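You operate a simulated robot arm through the tools that you are given. There is no shell and no other tool. Be economical: measure what you need, move in short steps, check, and stop when the job is done.

You run a simulated robot arm. Do the job below in one go: nothing can be reset, and whatever is moved stays where it is left.

TASK
Load the teal syringe and put the air adapter on it.
Fine: into the green nozzle, orange guide over the nozzle first; teal cap into its hole.

It is judged by the outcome, as a careful person would: the job done as asked, and still so three seconds after it is handed in. It fails if anything else is knocked over, pushed out of place, dropped, spilled or broken. Lids that push on must go on centred and level and be pressed home; caps that screw on are set level and turned clockwise until they are tight.

THE ROBOT
A 6-joint arm with a two-finger parallel gripper, fixed in place. Base frame: the origin is at the foot of the arm, x ahead of it, y to its left, z up; the work surface is at about z = 0. Readings come in cm, rad, newtons and seconds.
With the tool pointing down near the work surface it reaches from about 14 to 58 cm from the base axis. Its first joint turns from -1.152 to 1.152 rad. Payload 2.1 kg.
The tool frame sits at the grasp point between the pads (the TCP): z along the fingers, y along the line on which they close. The tips reach 3 cm beyond it. Largest opening 9.4 cm; finger width 2.8, thickness 1; the body of the gripper, 5 by 9.6 cm, starts 5.5 cm behind the TCP.
Orientation is that of the tool frame in the base frame, as a unit quaternion [w, x, y, z]. With the fingers straight down and closing along the base's y, the tool's x points along the base's -x, its y along +y and its z along -z.

THE INTERFACE
- The arm moves only by the tool move_arm. Its arguments are lists of equal length, an entry for each row: "slide": the shift along the tool's x, y, z in cm, a list of three; "delta_rot": the turn, a rotation vector about the tool's x, y, z in rad, a list of three. In form: {"slide": [[x, y, z], ...], "delta_rot": [[ax, ay, az], ...]}. A call has 1 to 8 rows; each row shifts and turns the commanded pose from where the row before left it, along the tool's axes as they then stand. "claw" is the opening, from 0 (shut) to 1 (fully open), set as the call begins (left out, the last holds). Rows are played at 5 a second. More than 5 cm and 0.15 rad between two rows, or a gripper value outside its range, and nothing of the call is played. Where a pose cannot be reached the arm comes as near as it can. A force on the tool above 60 N (or 10 N above the force at the start of the call, whichever is more), or a blocked arm, ends the call early, and 0.2 s more pass. Each finger travels about 7.2 cm/s and halts on what it meets, pressing with about 29 N; the grip force reading is that of the motor and also rises with nothing between the fingers. The clock runs only during rows and for 0.2 s after the last one: add rows that do not move to give the fingers time. The reply holds the time, the measured pose of the TCP, the force on the tool along the base axes, the opening and the grip force, in the units named above and with some noise, with the torque about the TCP (base axes, N m) and any sound that the robot's microphone picked up, and new pictures: "show" is both (left out), scene, wrist or none.
- Cameras (640 x 400 px; columns grow to the right, rows downward): "scene" is fixed at [4.34, -35.86, 50.49]; the picture's right is [0.88, -0.47, 0.00], its down [-0.17, -0.33, -0.93] and it looks along [0.44, 0.82, -0.37] (base axes); focal length 273 px, centre (320, 200). "wrist" rides on the gripper at [7.6, 1.4, -10.3] in the tool frame; the picture's right is [-0.18, 0.98, 0.00], its down [-0.75, -0.14, -0.64] and it looks along [-0.63, -0.12, 0.77] (tool axes); focal length 243 px, centre (320, 200). There is no depth. A picture from a camera that has moved, and an enlarged one, comes with that camera's place and axes in the base frame and with its lens.
- enlarge(camera, box): a new picture of the part [left, top, right, bottom] of that camera's present view, enlarged. No time passes.
- sign_off(): hands the job in; it is judged then, once.

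Go step by step. Nothing tells you positions but the pictures and the camera data: compare them with the known pose of the tool, close in by small moves and look again before you grip or let go. The budget is 120 turns and 200 pictures, counting those below and the enlarged ones. Unless the task says otherwise, let go and move clear before handing in, and close with one line.

The tools are called after ">>>" as name(argument=value, ...) on one line, values as JSON. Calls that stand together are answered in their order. move_arm: Moves the arm, as the interface text tells. Its arguments: {"type":"object","properties":{"slide":{"type":"array","items":{"type":"array","items":{"type":"number"}}},"delta_rot":{"type":"array","items":{"type":"array","items":{"type":"number"}}},"claw":{"type":"number"},"show":{"type":"string","enum":["both","scene","wrist","none"]}},"required":["slide","delta_rot"]} The other tools are called the same way: enlarge (camera, box) takes an enlarged picture of a part of a camera's view; sign_off () hands the job in.

At the start:

```text
t: 0.0
ee_pos: [30.82, -1.74, 40.82]
ee_rot: [0.0, 0.001, 1.0, 0.0]
ft_force: [0.5, 0.8, 0.5]
ft_torque: [0.03, 0.01, -0.02]
grip_width: 9.4
grip_force: 0.1
```

scene: 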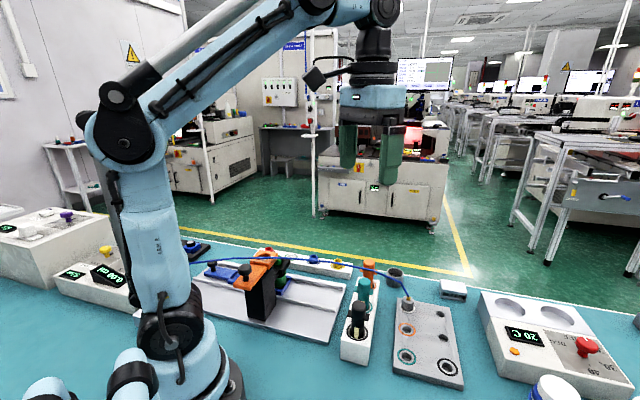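
wrist: 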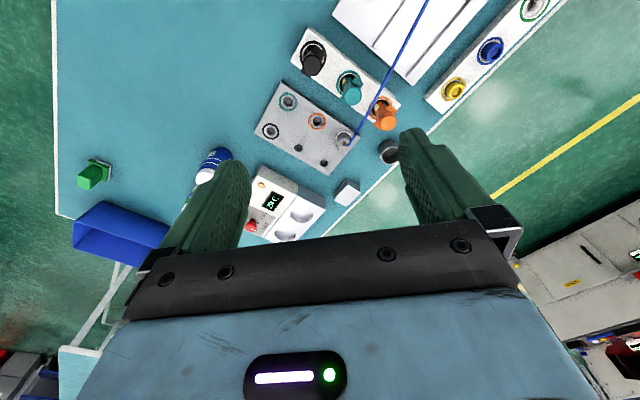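

I see a bench with a syringe rack, a plate with rings/holes, a dispenser fixture and a heater block. I will look closer before moving.

>>> enlarge(camera="scene", box=[330, 250, 480, 390])

>>> enlarge(camera="scene", box=[170, 225, 360, 345])

>>> enlarge(camera="wrist", box=[240, 0, 560, 200])

>>> enlarge(camera="scene", box=[0, 190, 170, 320])

>>> enlarge(camera="scene", box=[430, 260, 640, 400])

```text
2.86 times, centred on (405, 320) of scene
camera zoom: at [4.34, -35.86, 50.49], right [0.88, -0.47, 0.0], down [-0.17, -0.33, -0.93], along [0.44, 0.82, -0.37], focal length 779 px, centre (77, -143)
```

zoom: 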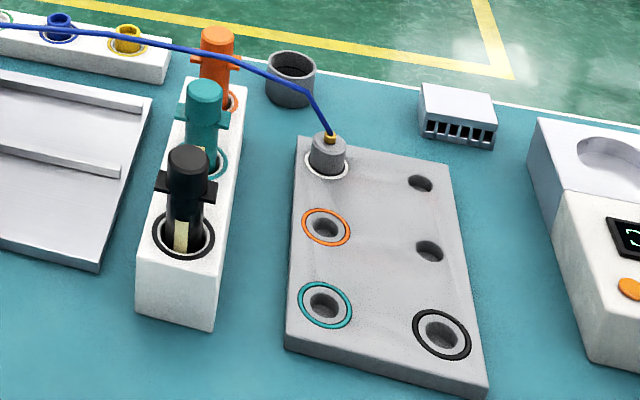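

```text
3.33 times, centred on (265, 285) of scene
camera zoom: at [4.34, -35.86, 50.49], right [0.88, -0.47, 0.0], down [-0.17, -0.33, -0.93], along [0.44, 0.82, -0.37], focal length 909 px, centre (503, -83)
```

zoom: 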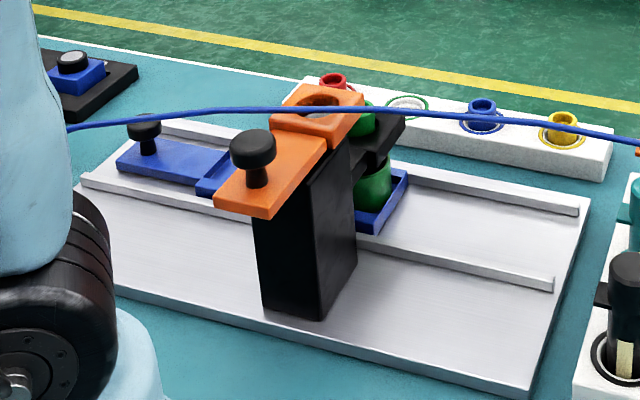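

```text
2.00 times, centred on (400, 100) of wrist
camera zoom: at [23.24, -0.44, 51.17], right [0.18, 0.98, 0.0], down [0.75, -0.14, 0.64], along [0.63, -0.12, -0.77], focal length 485 px, centre (160, 400)
```

zoom: 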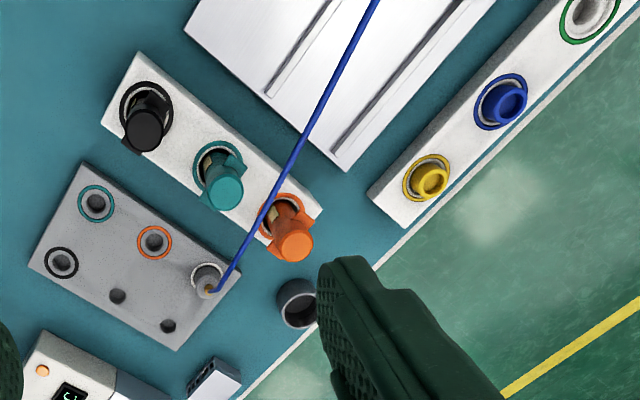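

```text
3.08 times, centred on (85, 255) of scene
camera zoom: at [4.34, -35.86, 50.49], right [0.88, -0.47, 0.0], down [-0.17, -0.33, -0.93], along [0.44, 0.82, -0.37], focal length 839 px, centre (1043, 31)
```

zoom: 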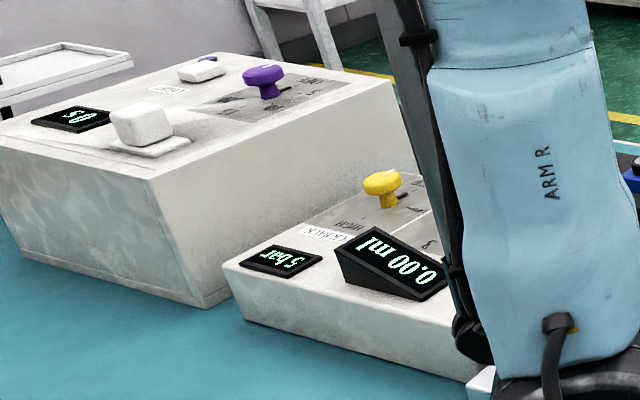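

```text
2.86 times, centred on (535, 330) of scene
camera zoom: at [4.34, -35.86, 50.49], right [0.88, -0.47, 0.0], down [-0.17, -0.33, -0.93], along [0.44, 0.82, -0.37], focal length 779 px, centre (-294, -171)
```

zoom: 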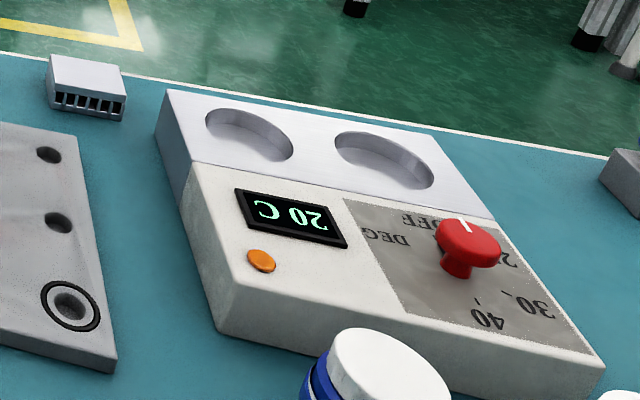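

I need close views of the fixture (post with orange guide, green nozzle). I will move and yaw the wrist camera toward it.

>>> move_arm(slide=[[3.6, 2.2, 2.6], [3.6, 2.2, 2.6], [3.6, 2.2, 2.6], [0, 0, 0], [0, 0, 0], [0, 0, 0], [0, 0, 0], [0, 0, 0]], delta_rot=[[0, 0, 0], [0, 0, 0], [0, 0, 0], [0, 0, -0.15], [0, 0, -0.15], [0, 0, -0.15], [0, 0, -0.15], [0, 0, -0.15]], show="none")

>>> move_arm(slide=[[0, 0, 0], [0, 0, 0], [0, 0, 0], [0, 0, 0], [0, 0, 0], [0, 0, 0]], delta_rot=[[0, 0, -0.15], [0, 0, -0.15], [0, 0, -0.15], [0, 0, -0.15], [0, 0, -0.15], [0, 0, -0.07]], show="wrist")

```text
t: 1.8
ee_pos: [19.93, 4.91, 32.99]
ee_rot: [0.0, -0.368, 0.93, 0.001]
ft_force: [0.0, 0.8, 0.3]
ft_torque: [-0.04, -0.02, -0.01]
grip_width: 9.37
grip_force: 0.2
```

```text
t: 3.2
ee_pos: [20.01, 4.82, 33.06]
ee_rot: [0.0, 0.708, -0.707, 0.0]
ft_force: [0.8, 0.1, 0.0]
ft_torque: [0.01, 0.03, 0.01]
grip_width: 9.38
grip_force: 0.0
camera wrist: at [18.64, -2.88, 43.38], right [-0.98, 0.18, 0.0], down [0.14, 0.75, 0.64], along [0.12, 0.63, -0.77], focal length 243 px, centre (320, 200)
```

wrist: 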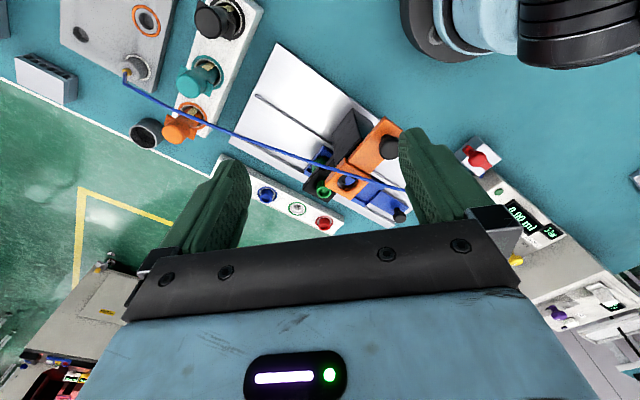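

>>> enlarge(camera="wrist", box=[220, 60, 480, 240])

>>> enlarge(camera="wrist", box=[60, 0, 260, 150])

```text
2.22 times, centred on (350, 150) of wrist
camera zoom: at [18.64, -2.88, 43.38], right [-0.98, 0.18, 0.0], down [0.14, 0.75, 0.64], along [0.12, 0.63, -0.77], focal length 539 px, centre (253, 311)
```

zoom: 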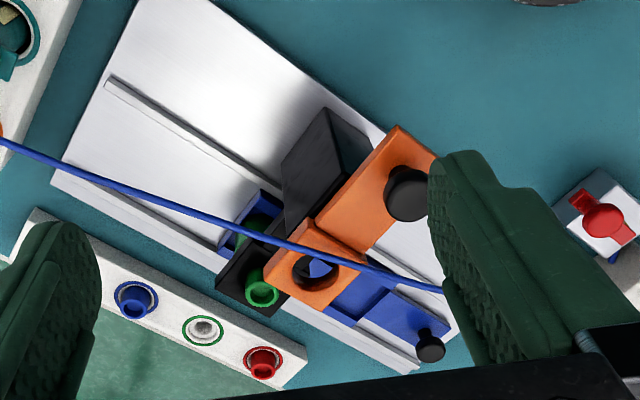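

```text
2.67 times, centred on (160, 75) of wrist
camera zoom: at [18.64, -2.88, 43.38], right [-0.98, 0.18, 0.0], down [0.14, 0.75, 0.64], along [0.12, 0.63, -0.77], focal length 647 px, centre (747, 533)
```

zoom: 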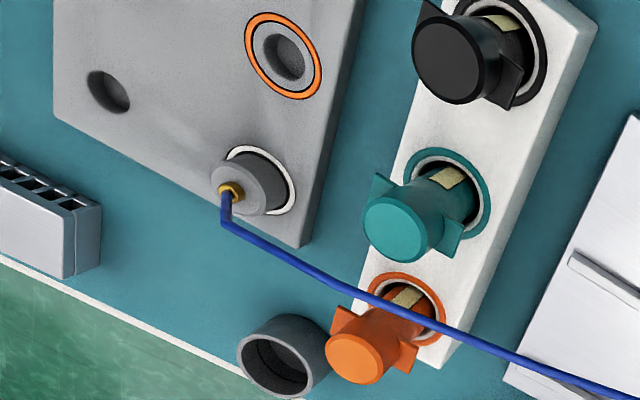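

The guide appears to slide along about (0.7, 0.7) from its hole at ~(18,17,15.7) to above the green nozzle at ~(23,23,9.5). Now I look at the syringes up close.

>>> move_arm(slide=[[2.6, -3.2, 2.2], [2.6, -3.2, 2.2], [2.6, -3.2, 2.2], [2.6, -3.2, 2.2], [2.6, -3.2, 2.2]], delta_rot=[[0, 0, 0], [0, 0, 0], [0, 0, 0], [0, 0, 0], [0, 0, 0]], show="wrist")

>>> enlarge(camera="wrist", box=[240, 60, 480, 220])

```text
t: 4.4
ee_pos: [36.16, -8.3, 22.06]
ee_rot: [0.0, 0.707, -0.707, 0.001]
ft_force: [0.7, -1.1, -1.0]
ft_torque: [0.0, -0.01, -0.01]
grip_width: 9.4
grip_force: 0.1
camera wrist: at [34.81, -15.99, 32.35], right [-0.98, 0.18, 0.0], down [0.14, 0.75, 0.64], along [0.12, 0.63, -0.77], focal length 243 px, centre (320, 200)
```

wrist: 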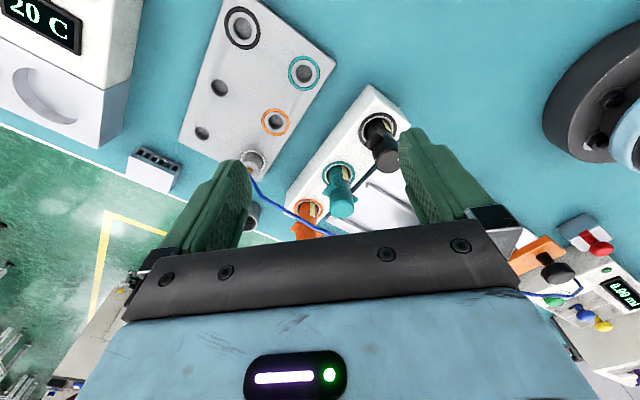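

```text
2.50 times, centred on (360, 140) of wrist
camera zoom: at [34.81, -15.99, 32.35], right [-0.98, 0.18, 0.0], down [0.14, 0.75, 0.64], along [0.12, 0.63, -0.77], focal length 606 px, centre (220, 350)
```

zoom: 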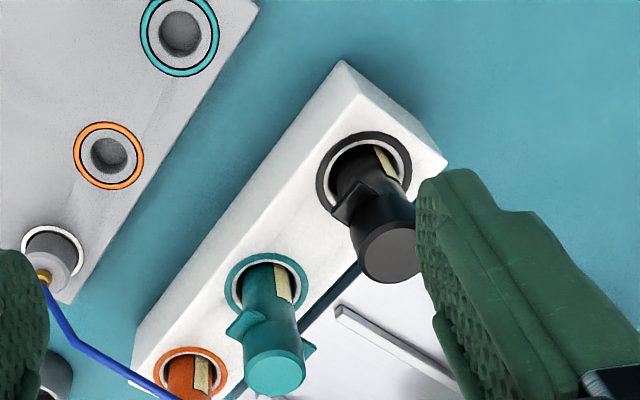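

>>> enlarge(camera="scene", box=[340, 255, 400, 325])

>>> enlarge(camera="wrist", box=[300, 100, 400, 240])

>>> enlarge(camera="wrist", box=[180, 0, 340, 200])

>>> enlarge(camera="scene", box=[215, 240, 315, 330])

```text
5.71 times, centred on (370, 290) of scene
camera zoom: at [4.33, -35.86, 50.49], right [0.88, -0.47, 0.0], down [-0.17, -0.33, -0.93], along [0.44, 0.82, -0.37], focal length 1558 px, centre (34, -314)
```

zoom: 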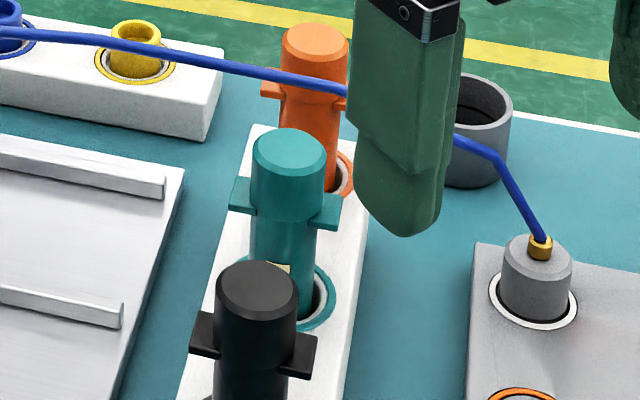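

```text
2.86 times, centred on (350, 170) of wrist
camera zoom: at [34.81, -15.99, 32.35], right [-0.98, 0.18, 0.0], down [0.14, 0.75, 0.64], along [0.12, 0.63, -0.77], focal length 693 px, centre (234, 286)
```

zoom: 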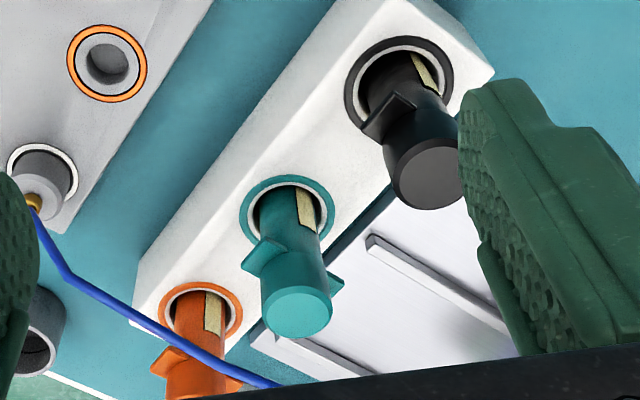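

```text
2.00 times, centred on (260, 100) of wrist
camera zoom: at [34.81, -15.99, 32.35], right [-0.98, 0.18, 0.0], down [0.14, 0.75, 0.64], along [0.12, 0.63, -0.77], focal length 485 px, centre (440, 400)
```

zoom: 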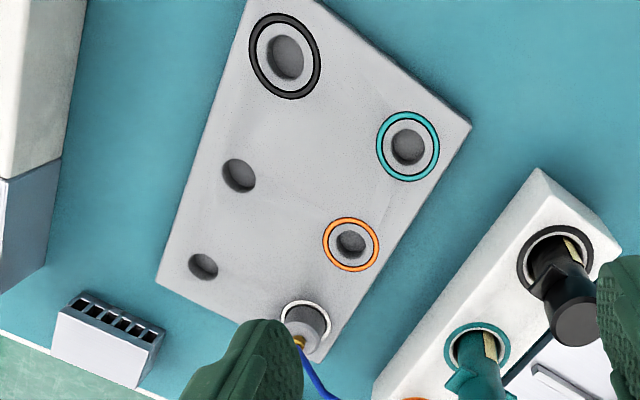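

```text
4.44 times, centred on (265, 285) of scene
camera zoom: at [4.33, -35.86, 50.49], right [0.88, -0.47, 0.0], down [-0.17, -0.33, -0.93], along [0.44, 0.82, -0.37], focal length 1212 px, centre (564, -178)
```

zoom: 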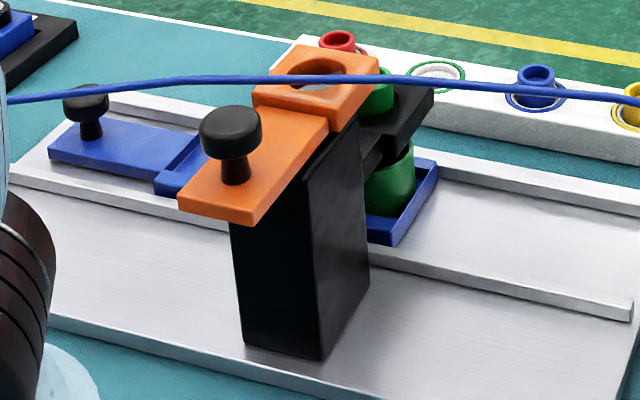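

Next I position above the guide's black knob (est. (13, 10.9, 18)), with fingers set to close across the slide direction.

>>> move_arm(slide=[[0, 0, -4.9], [-2.74, 3.31, 0], [-2.74, 3.31, 0], [-2.74, 3.31, 0], [-2.74, 3.31, 0], [-2.74, 3.31, 0], [-2.74, 3.31, 0], [-2.74, 3.31, 0]], delta_rot=[[0, 0, 0], [0, 0, 0], [0, 0, 0], [0, 0, 0], [0, 0, 0], [0, 0, 0], [0, 0, 0], [0, 0, 0]], show="none")

>>> move_arm(slide=[[0, 0, 0], [0, 0, 0], [0, 0, 0], [0, 0, 0], [0, 0, 0]], delta_rot=[[0, 0, 0.15], [0, 0, 0.15], [0, 0, 0.15], [0, 0, 0.15], [0, 0, 0.133]])

```text
t: 6.2
ee_pos: [12.81, 11.08, 26.89]
ee_rot: [0.0, -0.707, 0.707, 0.0]
ft_force: [-0.5, 0.1, -0.2]
ft_torque: [-0.04, 0.0, -0.02]
grip_width: 9.41
grip_force: 0.2
```

```text
t: 7.4
ee_pos: [12.87, 10.96, 27.0]
ee_rot: [-0.001, -0.405, 0.914, 0.001]
ft_force: [0.4, -0.4, -0.1]
ft_torque: [0.0, 0.05, -0.03]
grip_width: 9.41
grip_force: 0.0
camera wrist: at [6.74, 6.25, 37.24], right [-0.6, 0.8, 0.0], down [0.61, 0.46, 0.64], along [0.51, 0.39, -0.77], focal length 243 px, centre (320, 200)
```

scene: 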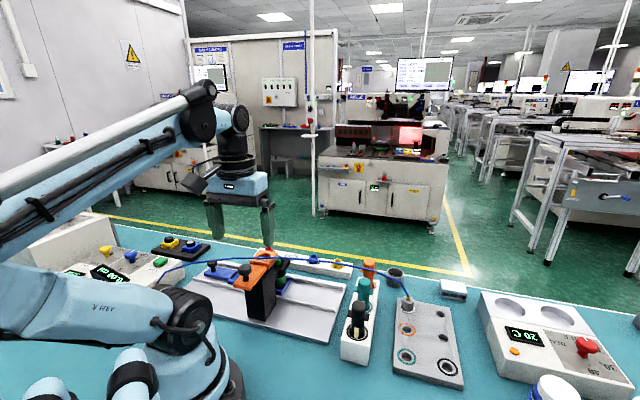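
wrist: 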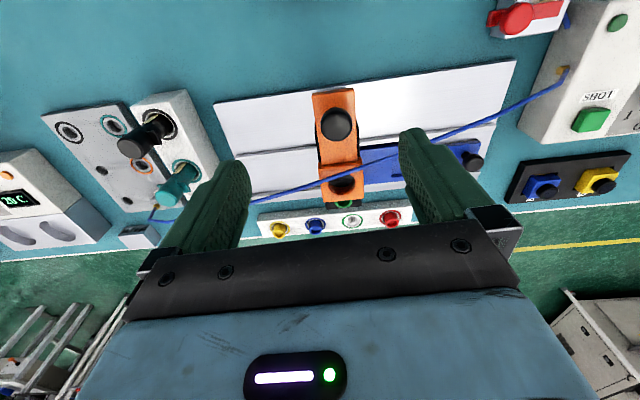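

>>> enlarge(camera="wrist", box=[250, 70, 430, 250])

>>> enlarge(camera="scene", box=[180, 230, 320, 320])

```text
2.22 times, centred on (340, 160) of wrist
camera zoom: at [6.74, 6.25, 37.24], right [-0.6, 0.8, 0.0], down [0.61, 0.46, 0.64], along [0.51, 0.39, -0.77], focal length 539 px, centre (276, 289)
```

zoom: 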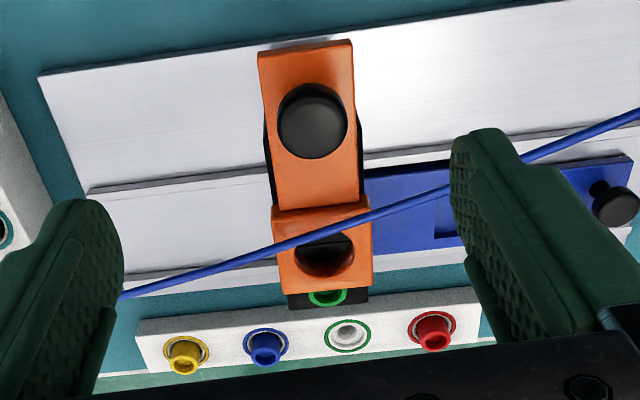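

```text
4.44 times, centred on (250, 275) of scene
camera zoom: at [4.34, -35.86, 50.49], right [0.88, -0.47, 0.0], down [-0.17, -0.33, -0.93], along [0.44, 0.82, -0.37], focal length 1212 px, centre (631, -133)
```

zoom: 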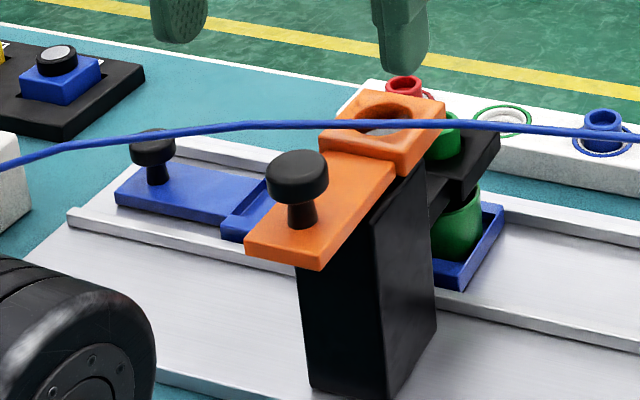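

The guide's axis is at about 45°, knob at ~(12.5, 12.3, 17). Aligning the yaw, lowering around the knob.

>>> move_arm(slide=[[0, 0, 0], [-0.6, 1.2, 0], [0, 0, 2.5], [0, 0, 2.5], [0, 0, 1.5]], delta_rot=[[0, 0, 0.05], [0, 0, 0], [0, 0, 0], [0, 0, 0], [0, 0, 0]], claw=0.6)

>>> enlarge(camera="wrist", box=[220, 40, 460, 240])

>>> enlarge(camera="scene", box=[180, 200, 320, 320])

```text
t: 8.6
ee_pos: [12.33, 12.21, 20.49]
ee_rot: [0.0, -0.384, 0.923, 0.0]
ft_force: [0.5, 0.3, -0.2]
ft_torque: [-0.02, 0.02, 0.0]
grip_width: 5.66
grip_force: 0.1
camera wrist: at [6.06, 7.76, 30.75], right [-0.57, 0.82, 0.0], down [0.63, 0.43, 0.64], along [0.53, 0.36, -0.77], focal length 243 px, centre (320, 200)
```

scene: 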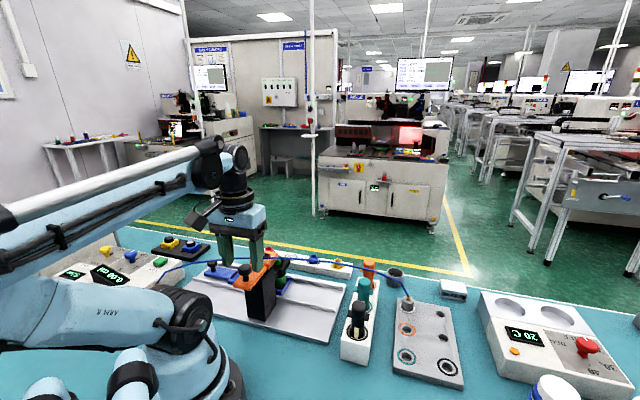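
wrist: 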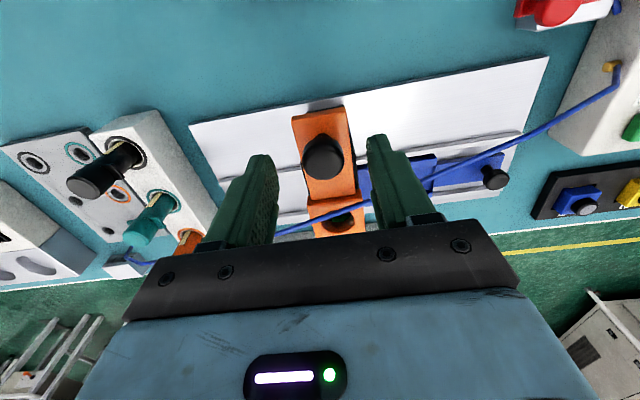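

```text
2.00 times, centred on (340, 140) of wrist
camera zoom: at [6.06, 7.76, 30.75], right [-0.57, 0.82, 0.0], down [0.63, 0.43, 0.64], along [0.53, 0.36, -0.77], focal length 485 px, centre (280, 320)
```

zoom: 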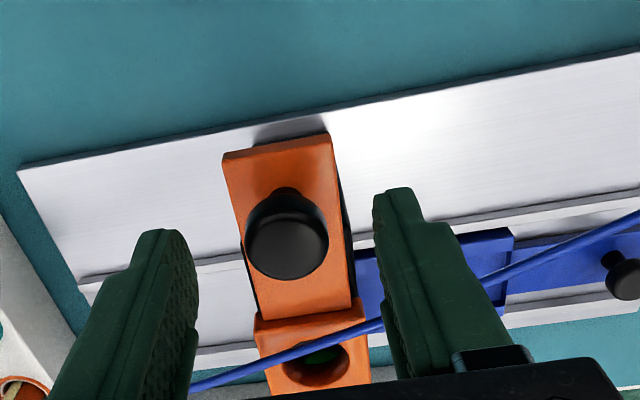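

```text
3.33 times, centred on (250, 260) of scene
camera zoom: at [4.34, -35.86, 50.49], right [0.88, -0.47, 0.0], down [-0.17, -0.33, -0.93], along [0.44, 0.82, -0.37], focal length 909 px, centre (553, 0)
```

zoom: 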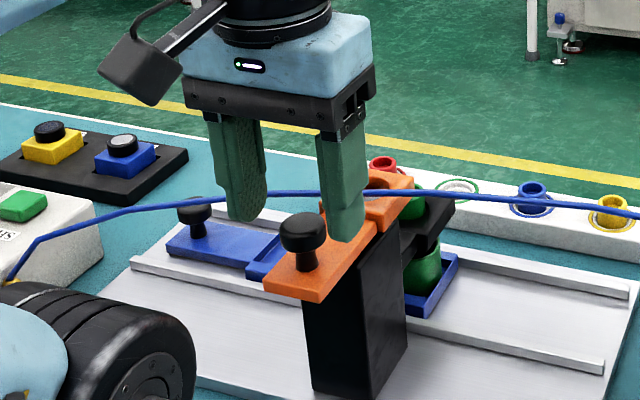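

>>> enlarge(camera="scene", box=[235, 225, 305, 290])

```text
6.15 times, centred on (270, 258) of scene
camera zoom: at [4.34, -35.86, 50.49], right [0.88, -0.47, 0.0], down [-0.17, -0.33, -0.93], along [0.44, 0.82, -0.37], focal length 1678 px, centre (628, -154)
```

zoom: 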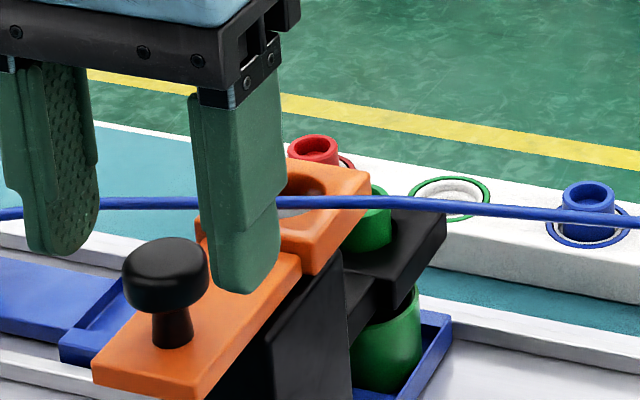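

The knob sits between the fingers. Lower a bit and close on it.

>>> move_arm(slide=[[-0.1, 0.2, 0.9], [0, 0, 0.9]], delta_rot=[[0, 0, 0], [0, 0, 0]], show="none")

>>> move_arm(slide=[[0, 0, 0], [0, 0, 0], [0, 0, 0]], delta_rot=[[0, 0, 0], [0, 0, 0], [0, 0, 0]], claw=0.15, show="both")

>>> enlarge(camera="scene", box=[200, 220, 310, 310])

```text
t: 9.2
ee_pos: [12.33, 12.45, 18.7]
ee_rot: [0.001, -0.383, 0.924, 0.0]
ft_force: [0.4, 0.1, -0.4]
ft_torque: [-0.01, -0.02, 0.0]
grip_width: 5.64
grip_force: 0.1
```

```text
t: 10.0
ee_pos: [12.43, 12.58, 18.72]
ee_rot: [0.001, -0.384, 0.924, -0.001]
ft_force: [10.9, -10.6, -4.2]
ft_torque: [-0.31, -0.25, -0.09]
grip_width: 2.66
grip_force: 45.0
camera wrist: at [6.03, 7.96, 28.94], right [-0.57, 0.82, 0.0], down [0.63, 0.43, 0.64], along [0.53, 0.36, -0.77], focal length 243 px, centre (320, 200)
```

scene: 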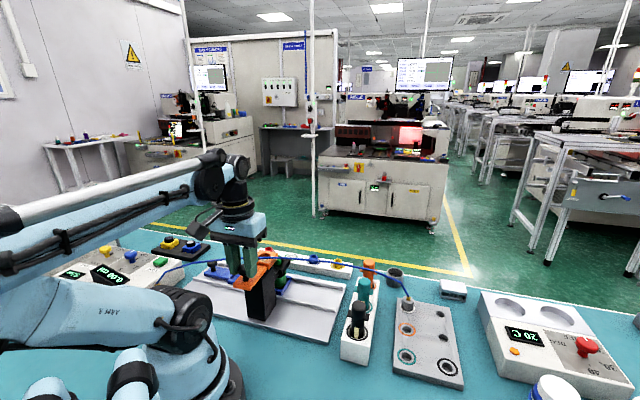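
wrist: 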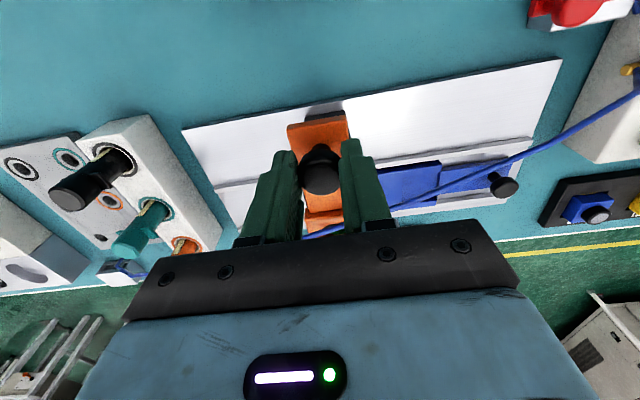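

```text
4.44 times, centred on (255, 265) of scene
camera zoom: at [4.34, -35.86, 50.49], right [0.88, -0.47, 0.0], down [-0.17, -0.33, -0.93], along [0.44, 0.82, -0.37], focal length 1212 px, centre (609, -89)
```

zoom: 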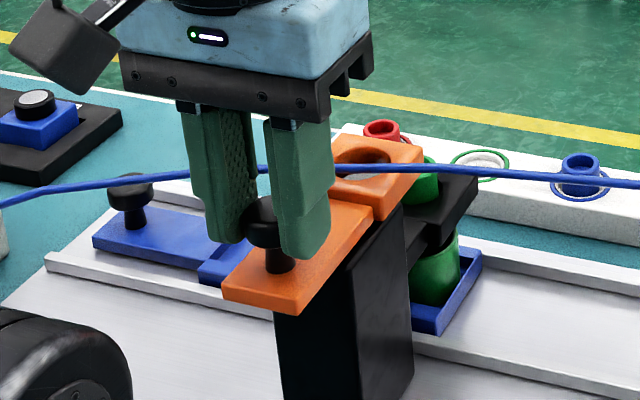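

Gripped. I push the guide gently along its slide, easing the side load.

>>> move_arm(slide=[[0, -0.15, 0], [-0.5, 0, 0], [-0.5, 0, 0], [-0.5, 0, 0], [-0.5, 0, 0]], delta_rot=[[0, 0, 0], [0, 0, 0], [0, 0, 0], [0, 0, 0], [0, 0, 0]], show="scene")

>>> enlarge(camera="scene", box=[200, 220, 310, 310])

```text
t: 11.2
ee_pos: [13.87, 13.85, 18.61]
ee_rot: [0.0, -0.384, 0.923, 0.0]
ft_force: [1.0, -1.1, -12.1]
ft_torque: [-0.2, 0.09, 0.02]
grip_width: 2.67
grip_force: 45.2
```

scene: 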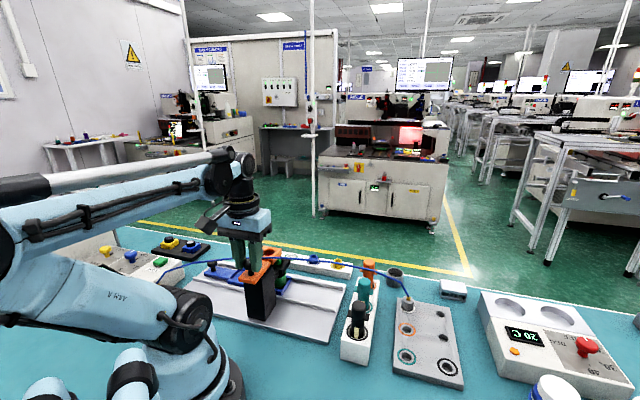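

```text
4.44 times, centred on (255, 265) of scene
camera zoom: at [4.34, -35.86, 50.49], right [0.88, -0.47, 0.0], down [-0.17, -0.33, -0.93], along [0.44, 0.82, -0.37], focal length 1212 px, centre (609, -89)
```

zoom: 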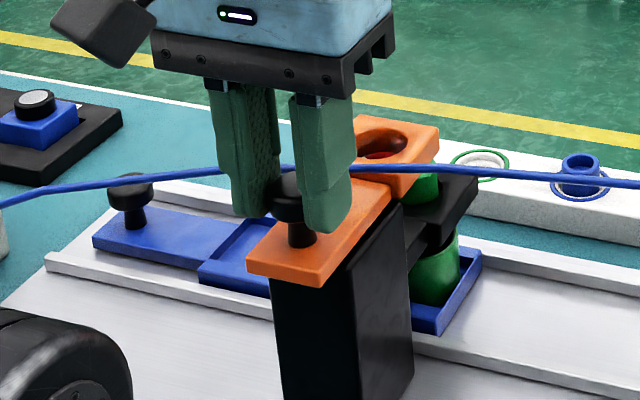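

It slides well. Continuing.

>>> move_arm(slide=[[-0.6, 0, 0.1], [-0.6, 0, 0], [-0.6, 0, 0], [-0.6, 0, 0], [-0.6, 0, 0], [-0.6, 0, 0]], delta_rot=[[0, 0, 0], [0, 0, 0], [0, 0, 0], [0, 0, 0], [0, 0, 0], [0, 0, 0]], show="scene")

>>> enlarge(camera="scene", box=[200, 220, 310, 310])

```text
t: 12.6
ee_pos: [16.42, 16.4, 18.6]
ee_rot: [0.001, -0.384, 0.923, 0.0]
ft_force: [-4.7, 4.1, 31.2]
ft_torque: [0.24, -0.02, 0.02]
grip_width: 2.7
grip_force: 45.0
```

scene: 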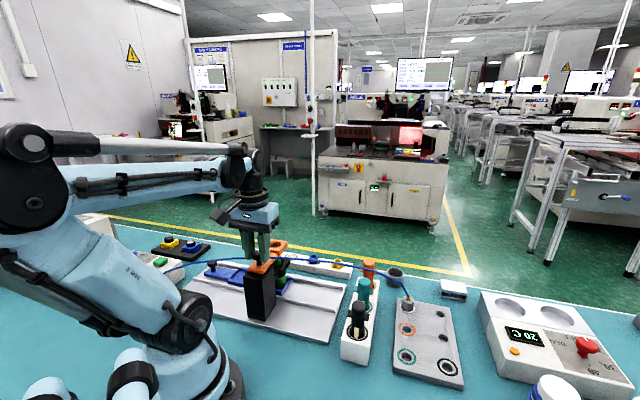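

```text
4.44 times, centred on (255, 265) of scene
camera zoom: at [4.33, -35.86, 50.48], right [0.88, -0.47, 0.0], down [-0.17, -0.33, -0.93], along [0.44, 0.82, -0.37], focal length 1212 px, centre (609, -89)
```

zoom: 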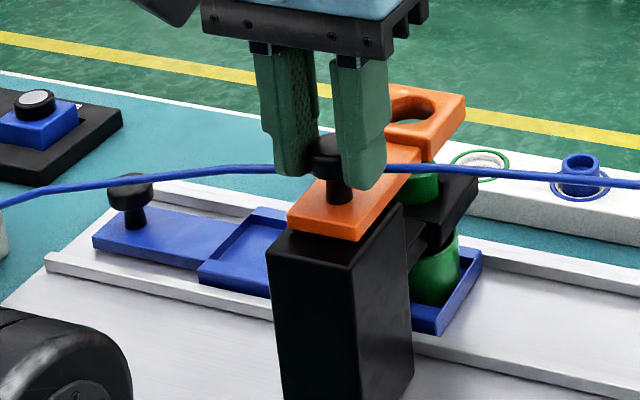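

>>> move_arm(slide=[[0, 0, -0.15], [-0.4, 0, 0], [-0.4, 0, 0], [-0.4, 0, 0], [0, 0, 0]], delta_rot=[[0, 0, 0], [0, 0, 0], [0, 0, 0], [0, 0, 0], [0, 0, 0]], show="both")

>>> enlarge(camera="scene", box=[220, 210, 320, 310])

```text
t: 13.8
ee_pos: [17.14, 17.07, 18.63]
ee_rot: [-0.006, -0.383, 0.924, -0.002]
ft_force: [-30.1, -17.7, -6.8]
ft_torque: [-0.5, 0.81, 0.02]
grip_width: 2.67
grip_force: 45.3
camera wrist: at [10.78, 12.63, 29.1], right [-0.57, 0.82, 0.0], down [0.64, 0.44, 0.63], along [0.52, 0.36, -0.77], focal length 243 px, centre (320, 200)
```

scene: 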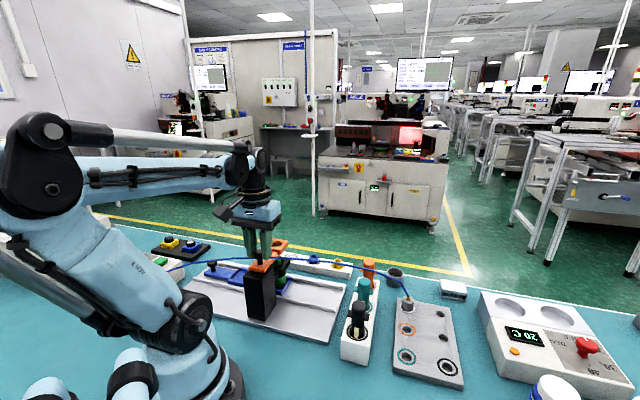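
wrist: 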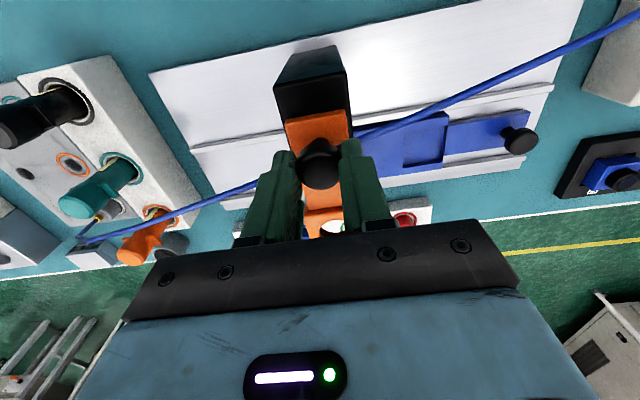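

```text
4.00 times, centred on (270, 260) of scene
camera zoom: at [4.33, -35.86, 50.49], right [0.88, -0.47, 0.0], down [-0.17, -0.33, -0.93], along [0.44, 0.82, -0.37], focal length 1091 px, centre (520, -40)
```

zoom: 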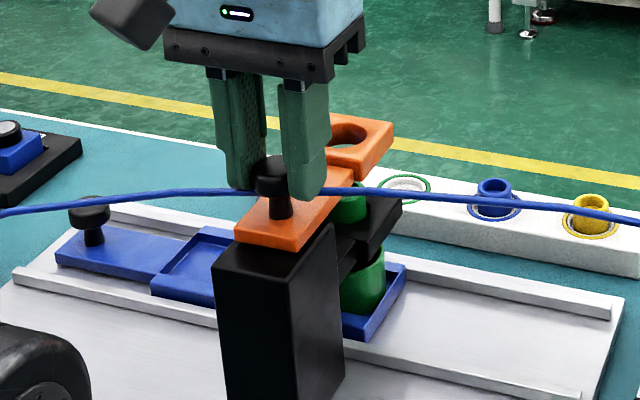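

The guide has hit its end stop after 6.5 cm of travel. Release, rise, and look into the hole from above.

>>> move_arm(slide=[[0.35, 0, 0], [0, 0, 0]], delta_rot=[[0, 0, 0], [0, 0, 0]], show="none")

>>> move_arm(slide=[[0, 0, 0], [0, 0, 0], [0, 0, -3], [0, 0, -4], [0, 0, -4]], delta_rot=[[0, 0, 0], [0, 0, 0], [0, 0, 0], [0, 0, 0], [0, 0, 0]], claw=0.6)

>>> enlarge(camera="wrist", box=[240, 80, 440, 240])

>>> enlarge(camera="scene", box=[220, 220, 320, 310])

```text
t: 14.4
ee_pos: [17.12, 16.93, 18.8]
ee_rot: [0.0, -0.384, 0.923, -0.001]
ft_force: [-8.6, 0.8, -15.6]
ft_torque: [-0.62, 0.83, -0.04]
grip_width: 2.67
grip_force: 44.5
```

```text
t: 15.6
ee_pos: [16.92, 17.06, 29.77]
ee_rot: [0.0, -0.384, 0.924, 0.0]
ft_force: [-0.5, 0.4, 0.4]
ft_torque: [0.02, -0.01, 0.01]
grip_width: 5.68
grip_force: 0.0
camera wrist: at [10.6, 12.53, 40.07], right [-0.57, 0.82, 0.0], down [0.63, 0.43, 0.64], along [0.53, 0.36, -0.77], focal length 243 px, centre (320, 200)
```

scene: 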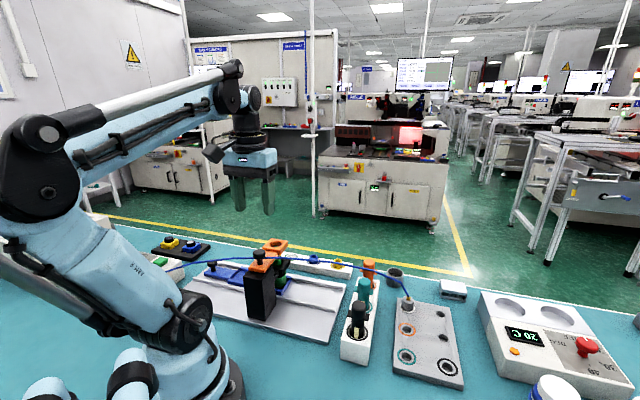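
wrist: 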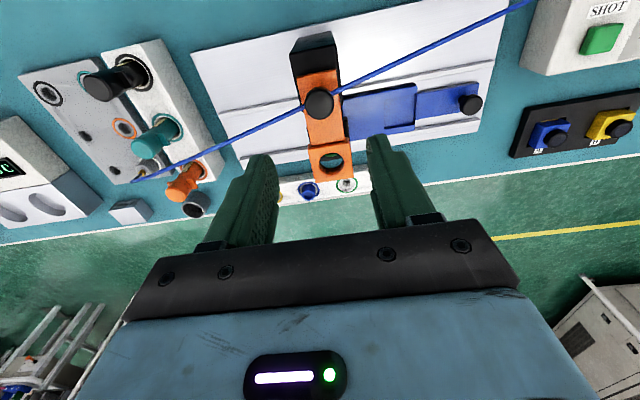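

```text
2.50 times, centred on (340, 160) of wrist
camera zoom: at [10.6, 12.53, 40.07], right [-0.57, 0.82, 0.0], down [0.63, 0.43, 0.64], along [0.53, 0.36, -0.77], focal length 606 px, centre (270, 300)
```

zoom: 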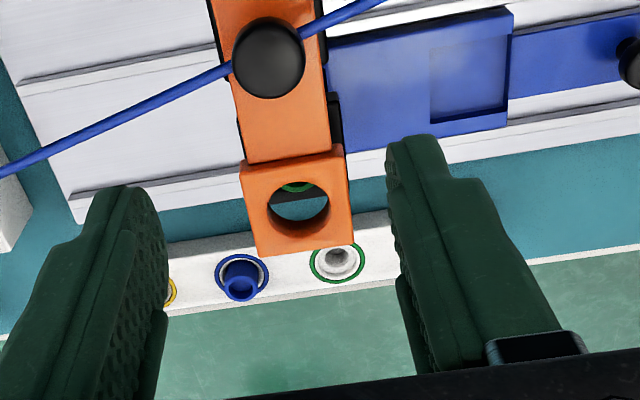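

```text
4.44 times, centred on (270, 265) of scene
camera zoom: at [4.34, -35.86, 50.49], right [0.88, -0.47, 0.0], down [-0.17, -0.33, -0.93], along [0.44, 0.82, -0.37], focal length 1212 px, centre (542, -89)
```

zoom: 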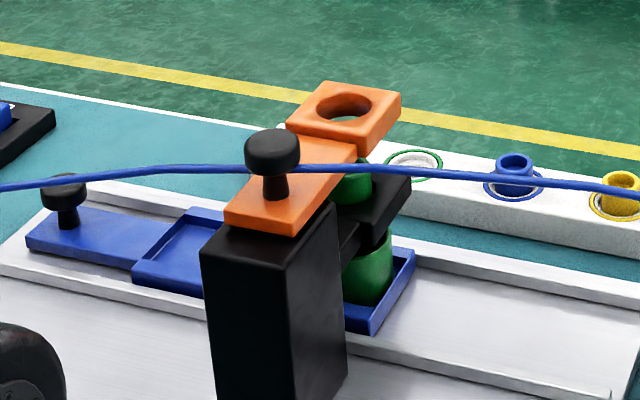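

The guide is against its stop. I tilt the wrist camera to look straight down through the guide to confirm it's centred on the nozzle.

>>> move_arm(slide=[[-3.9, 0, 0], [-3.9, 0, 0], [0, 0, 0], [0, 0, 0], [0, 0, 0], [0, 0, 0]], delta_rot=[[0, 0, 0], [0, 0, 0], [0, 0.15, 0], [0, 0.15, 0], [0, 0.15, 0], [0, 0.15, 0]], show="wrist")

>>> enlarge(camera="wrist", box=[220, 100, 420, 240])

```text
t: 17.0
ee_pos: [22.43, 22.46, 29.75]
ee_rot: [-0.202, -0.374, 0.901, -0.084]
ft_force: [0.3, 0.0, 0.2]
ft_torque: [-0.02, -0.03, 0.0]
grip_width: 5.6
grip_force: 0.1
out of reach, approached as far as the arm can: row 6
camera wrist: at [19.76, 21.64, 42.26], right [-0.58, 0.81, -0.08], down [0.77, 0.58, 0.26], along [0.26, 0.09, -0.96], focal length 243 px, centre (320, 200)
```

wrist: 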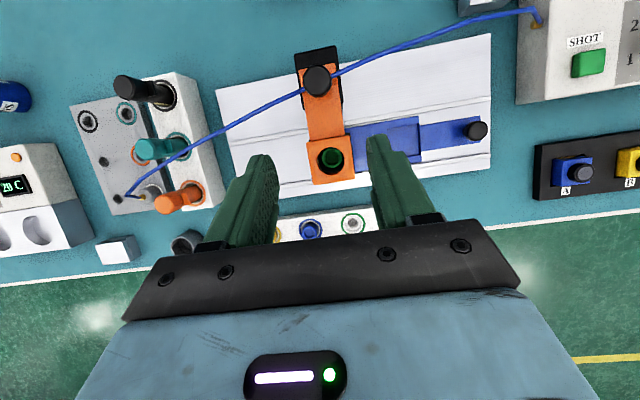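

```text
2.86 times, centred on (320, 170) of wrist
camera zoom: at [19.76, 21.64, 42.26], right [-0.58, 0.81, -0.08], down [0.77, 0.58, 0.26], along [0.26, 0.09, -0.96], focal length 693 px, centre (320, 286)
```

zoom: 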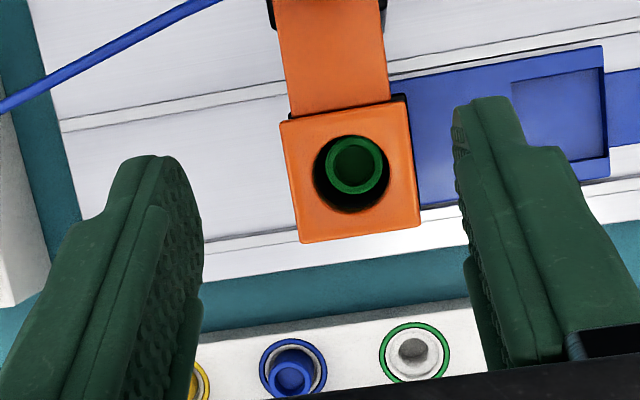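

Guide and nozzle are concentric at ~(22.65, 22.55). Now to the teal syringe at ~(35.9, 2.3): undo the tilt, travel high, and yaw so the fingers close along the rack.

>>> move_arm(slide=[[0, 0, 0], [0, 0, 0], [0, 0, 0]], delta_rot=[[0, -0.15, 0], [0, -0.15, 0], [0, -0.15, 0]], show="none")

>>> move_arm(slide=[[0.98, -4.74, 0], [0.98, -4.74, 0], [0.98, -4.74, 0], [0.98, -4.74, 0], [0.98, -4.74, 0]], delta_rot=[[0, 0, 0], [0, 0, 0], [0, 0, 0], [0, 0, 0], [0, 0, 0]], show="none")

>>> move_arm(slide=[[0, 0, 0], [0, 0, 0], [0, 0, 0], [0, 0, 0], [0, 0, 0], [0, 0, 0], [0, 0, 0], [0, 0, 0]], delta_rot=[[0, 0, 0.15], [0, 0, 0.15], [0, 0, 0.15], [0, 0, 0.15], [0, 0, 0.15], [0, 0, 0.15], [0, 0, 0.15], [0, 0, 0.15]], show="none")

>>> move_arm(slide=[[0, 0, 0], [0, 0, 0], [0, 0, 0], [0, 0, 2], [0, 0, 3]], delta_rot=[[0, 0, 0.15], [0, 0, 0.15], [0, 0, 0.07], [0, 0, 0], [0, 0, 0]], show="both")

>>> enlarge(camera="wrist", box=[220, 60, 440, 240])

```text
t: 17.8
ee_pos: [22.54, 22.49, 29.68]
ee_rot: [0.006, -0.384, 0.923, 0.002]
ft_force: [0.0, -0.8, -1.0]
ft_torque: [0.01, 0.01, 0.0]
grip_width: 5.64
grip_force: 0.1
```

```text
t: 19.0
ee_pos: [35.96, 2.23, 29.66]
ee_rot: [0.005, -0.384, 0.923, 0.002]
ft_force: [-0.3, -0.2, 0.1]
ft_torque: [0.02, 0.0, 0.02]
grip_width: 5.61
grip_force: 0.0
```

```text
t: 20.8
ee_pos: [35.85, 2.23, 29.7]
ee_rot: [0.002, 0.207, 0.978, 0.005]
ft_force: [0.3, 0.0, 0.5]
ft_torque: [0.05, -0.01, 0.0]
grip_width: 5.64
grip_force: 0.0
```

```text
t: 22.0
ee_pos: [35.97, 2.33, 24.71]
ee_rot: [0.003, 0.381, 0.924, 0.006]
ft_force: [-0.2, -0.8, 0.1]
ft_torque: [0.03, 0.0, 0.01]
grip_width: 5.66
grip_force: 0.1
camera wrist: at [31.48, 8.57, 34.97], right [0.82, 0.57, 0.01], down [0.43, -0.64, 0.64], along [0.37, -0.52, -0.77], focal length 243 px, centre (320, 200)
```

scene: 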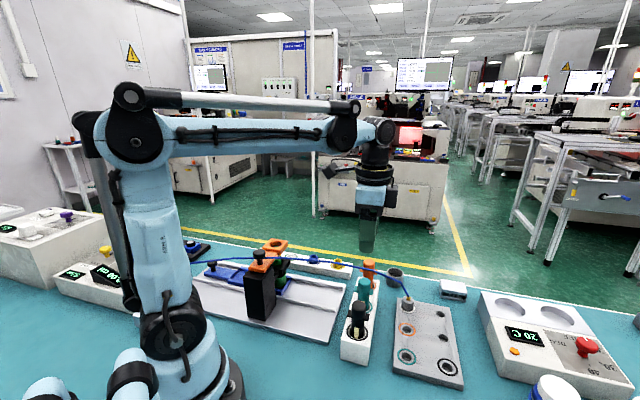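
wrist: 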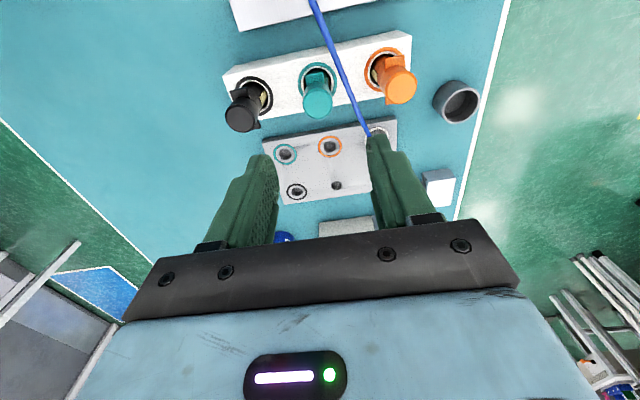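

```text
2.22 times, centred on (330, 150) of wrist
camera zoom: at [31.48, 8.57, 34.97], right [0.82, 0.57, 0.01], down [0.43, -0.64, 0.64], along [0.37, -0.52, -0.77], focal length 539 px, centre (298, 311)
```

zoom: 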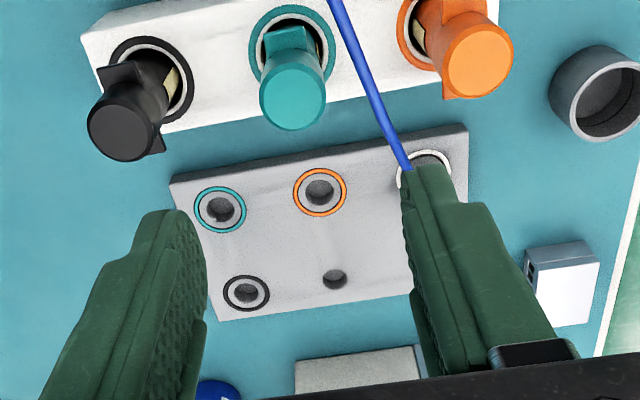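

Teal cap at (36.0, 2.4), directly under the gripper. Level the tool and descend, keeping the tips above the wings; first I try to take just the cap.

>>> move_arm(slide=[[0.05, 0.1, 0], [0, 0, 3], [0, 0, 3], [0, 0, 3]], delta_rot=[[0.0134, 0, 0], [0, 0, 0], [0, 0, 0], [0, 0, 0]], show="both")

>>> enlarge(camera="wrist", box=[220, 60, 440, 240])

>>> enlarge(camera="scene", box=[320, 220, 420, 340])

```text
t: 23.0
ee_pos: [35.98, 2.38, 15.54]
ee_rot: [-0.001, 0.381, 0.925, -0.001]
ft_force: [0.4, -0.5, 0.7]
ft_torque: [-0.03, 0.0, 0.02]
grip_width: 5.65
grip_force: 0.0
camera wrist: at [31.6, 8.77, 25.88], right [0.82, 0.57, 0.0], down [0.44, -0.63, 0.64], along [0.36, -0.53, -0.77], focal length 243 px, centre (320, 200)
```

scene: 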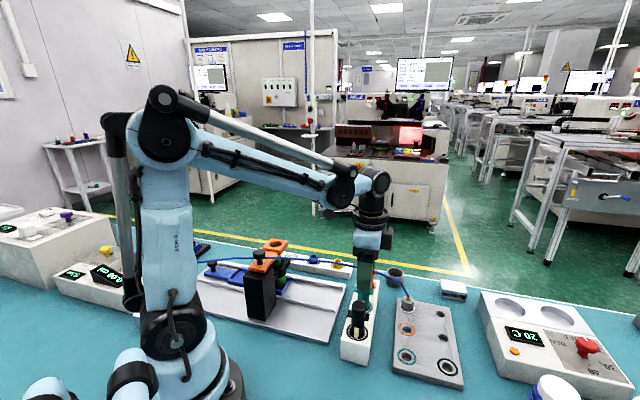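
wrist: 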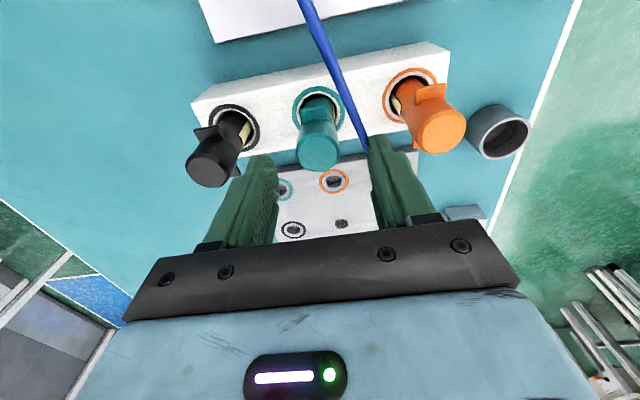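

```text
2.22 times, centred on (330, 150) of wrist
camera zoom: at [31.6, 8.77, 25.88], right [0.82, 0.57, 0.0], down [0.44, -0.63, 0.64], along [0.36, -0.53, -0.77], focal length 539 px, centre (298, 311)
```

zoom: 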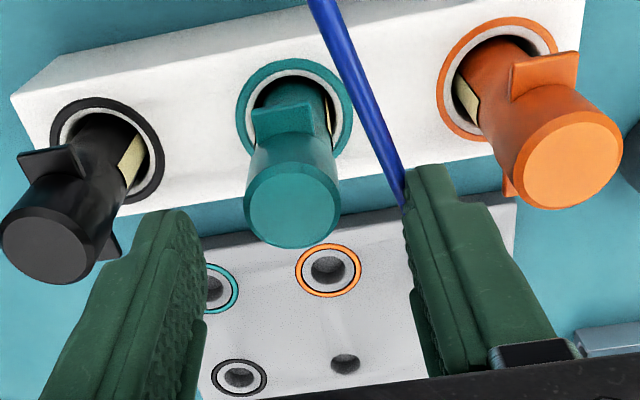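

```text
3.33 times, centred on (370, 280) of scene
camera zoom: at [4.34, -35.86, 50.49], right [0.88, -0.47, 0.0], down [-0.17, -0.33, -0.93], along [0.44, 0.82, -0.37], focal length 909 px, centre (153, -67)
```

zoom: 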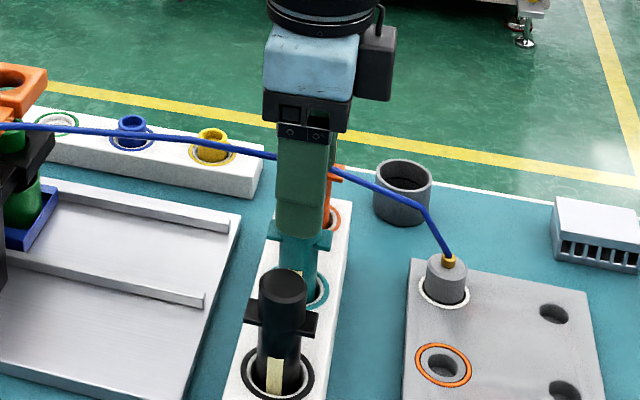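

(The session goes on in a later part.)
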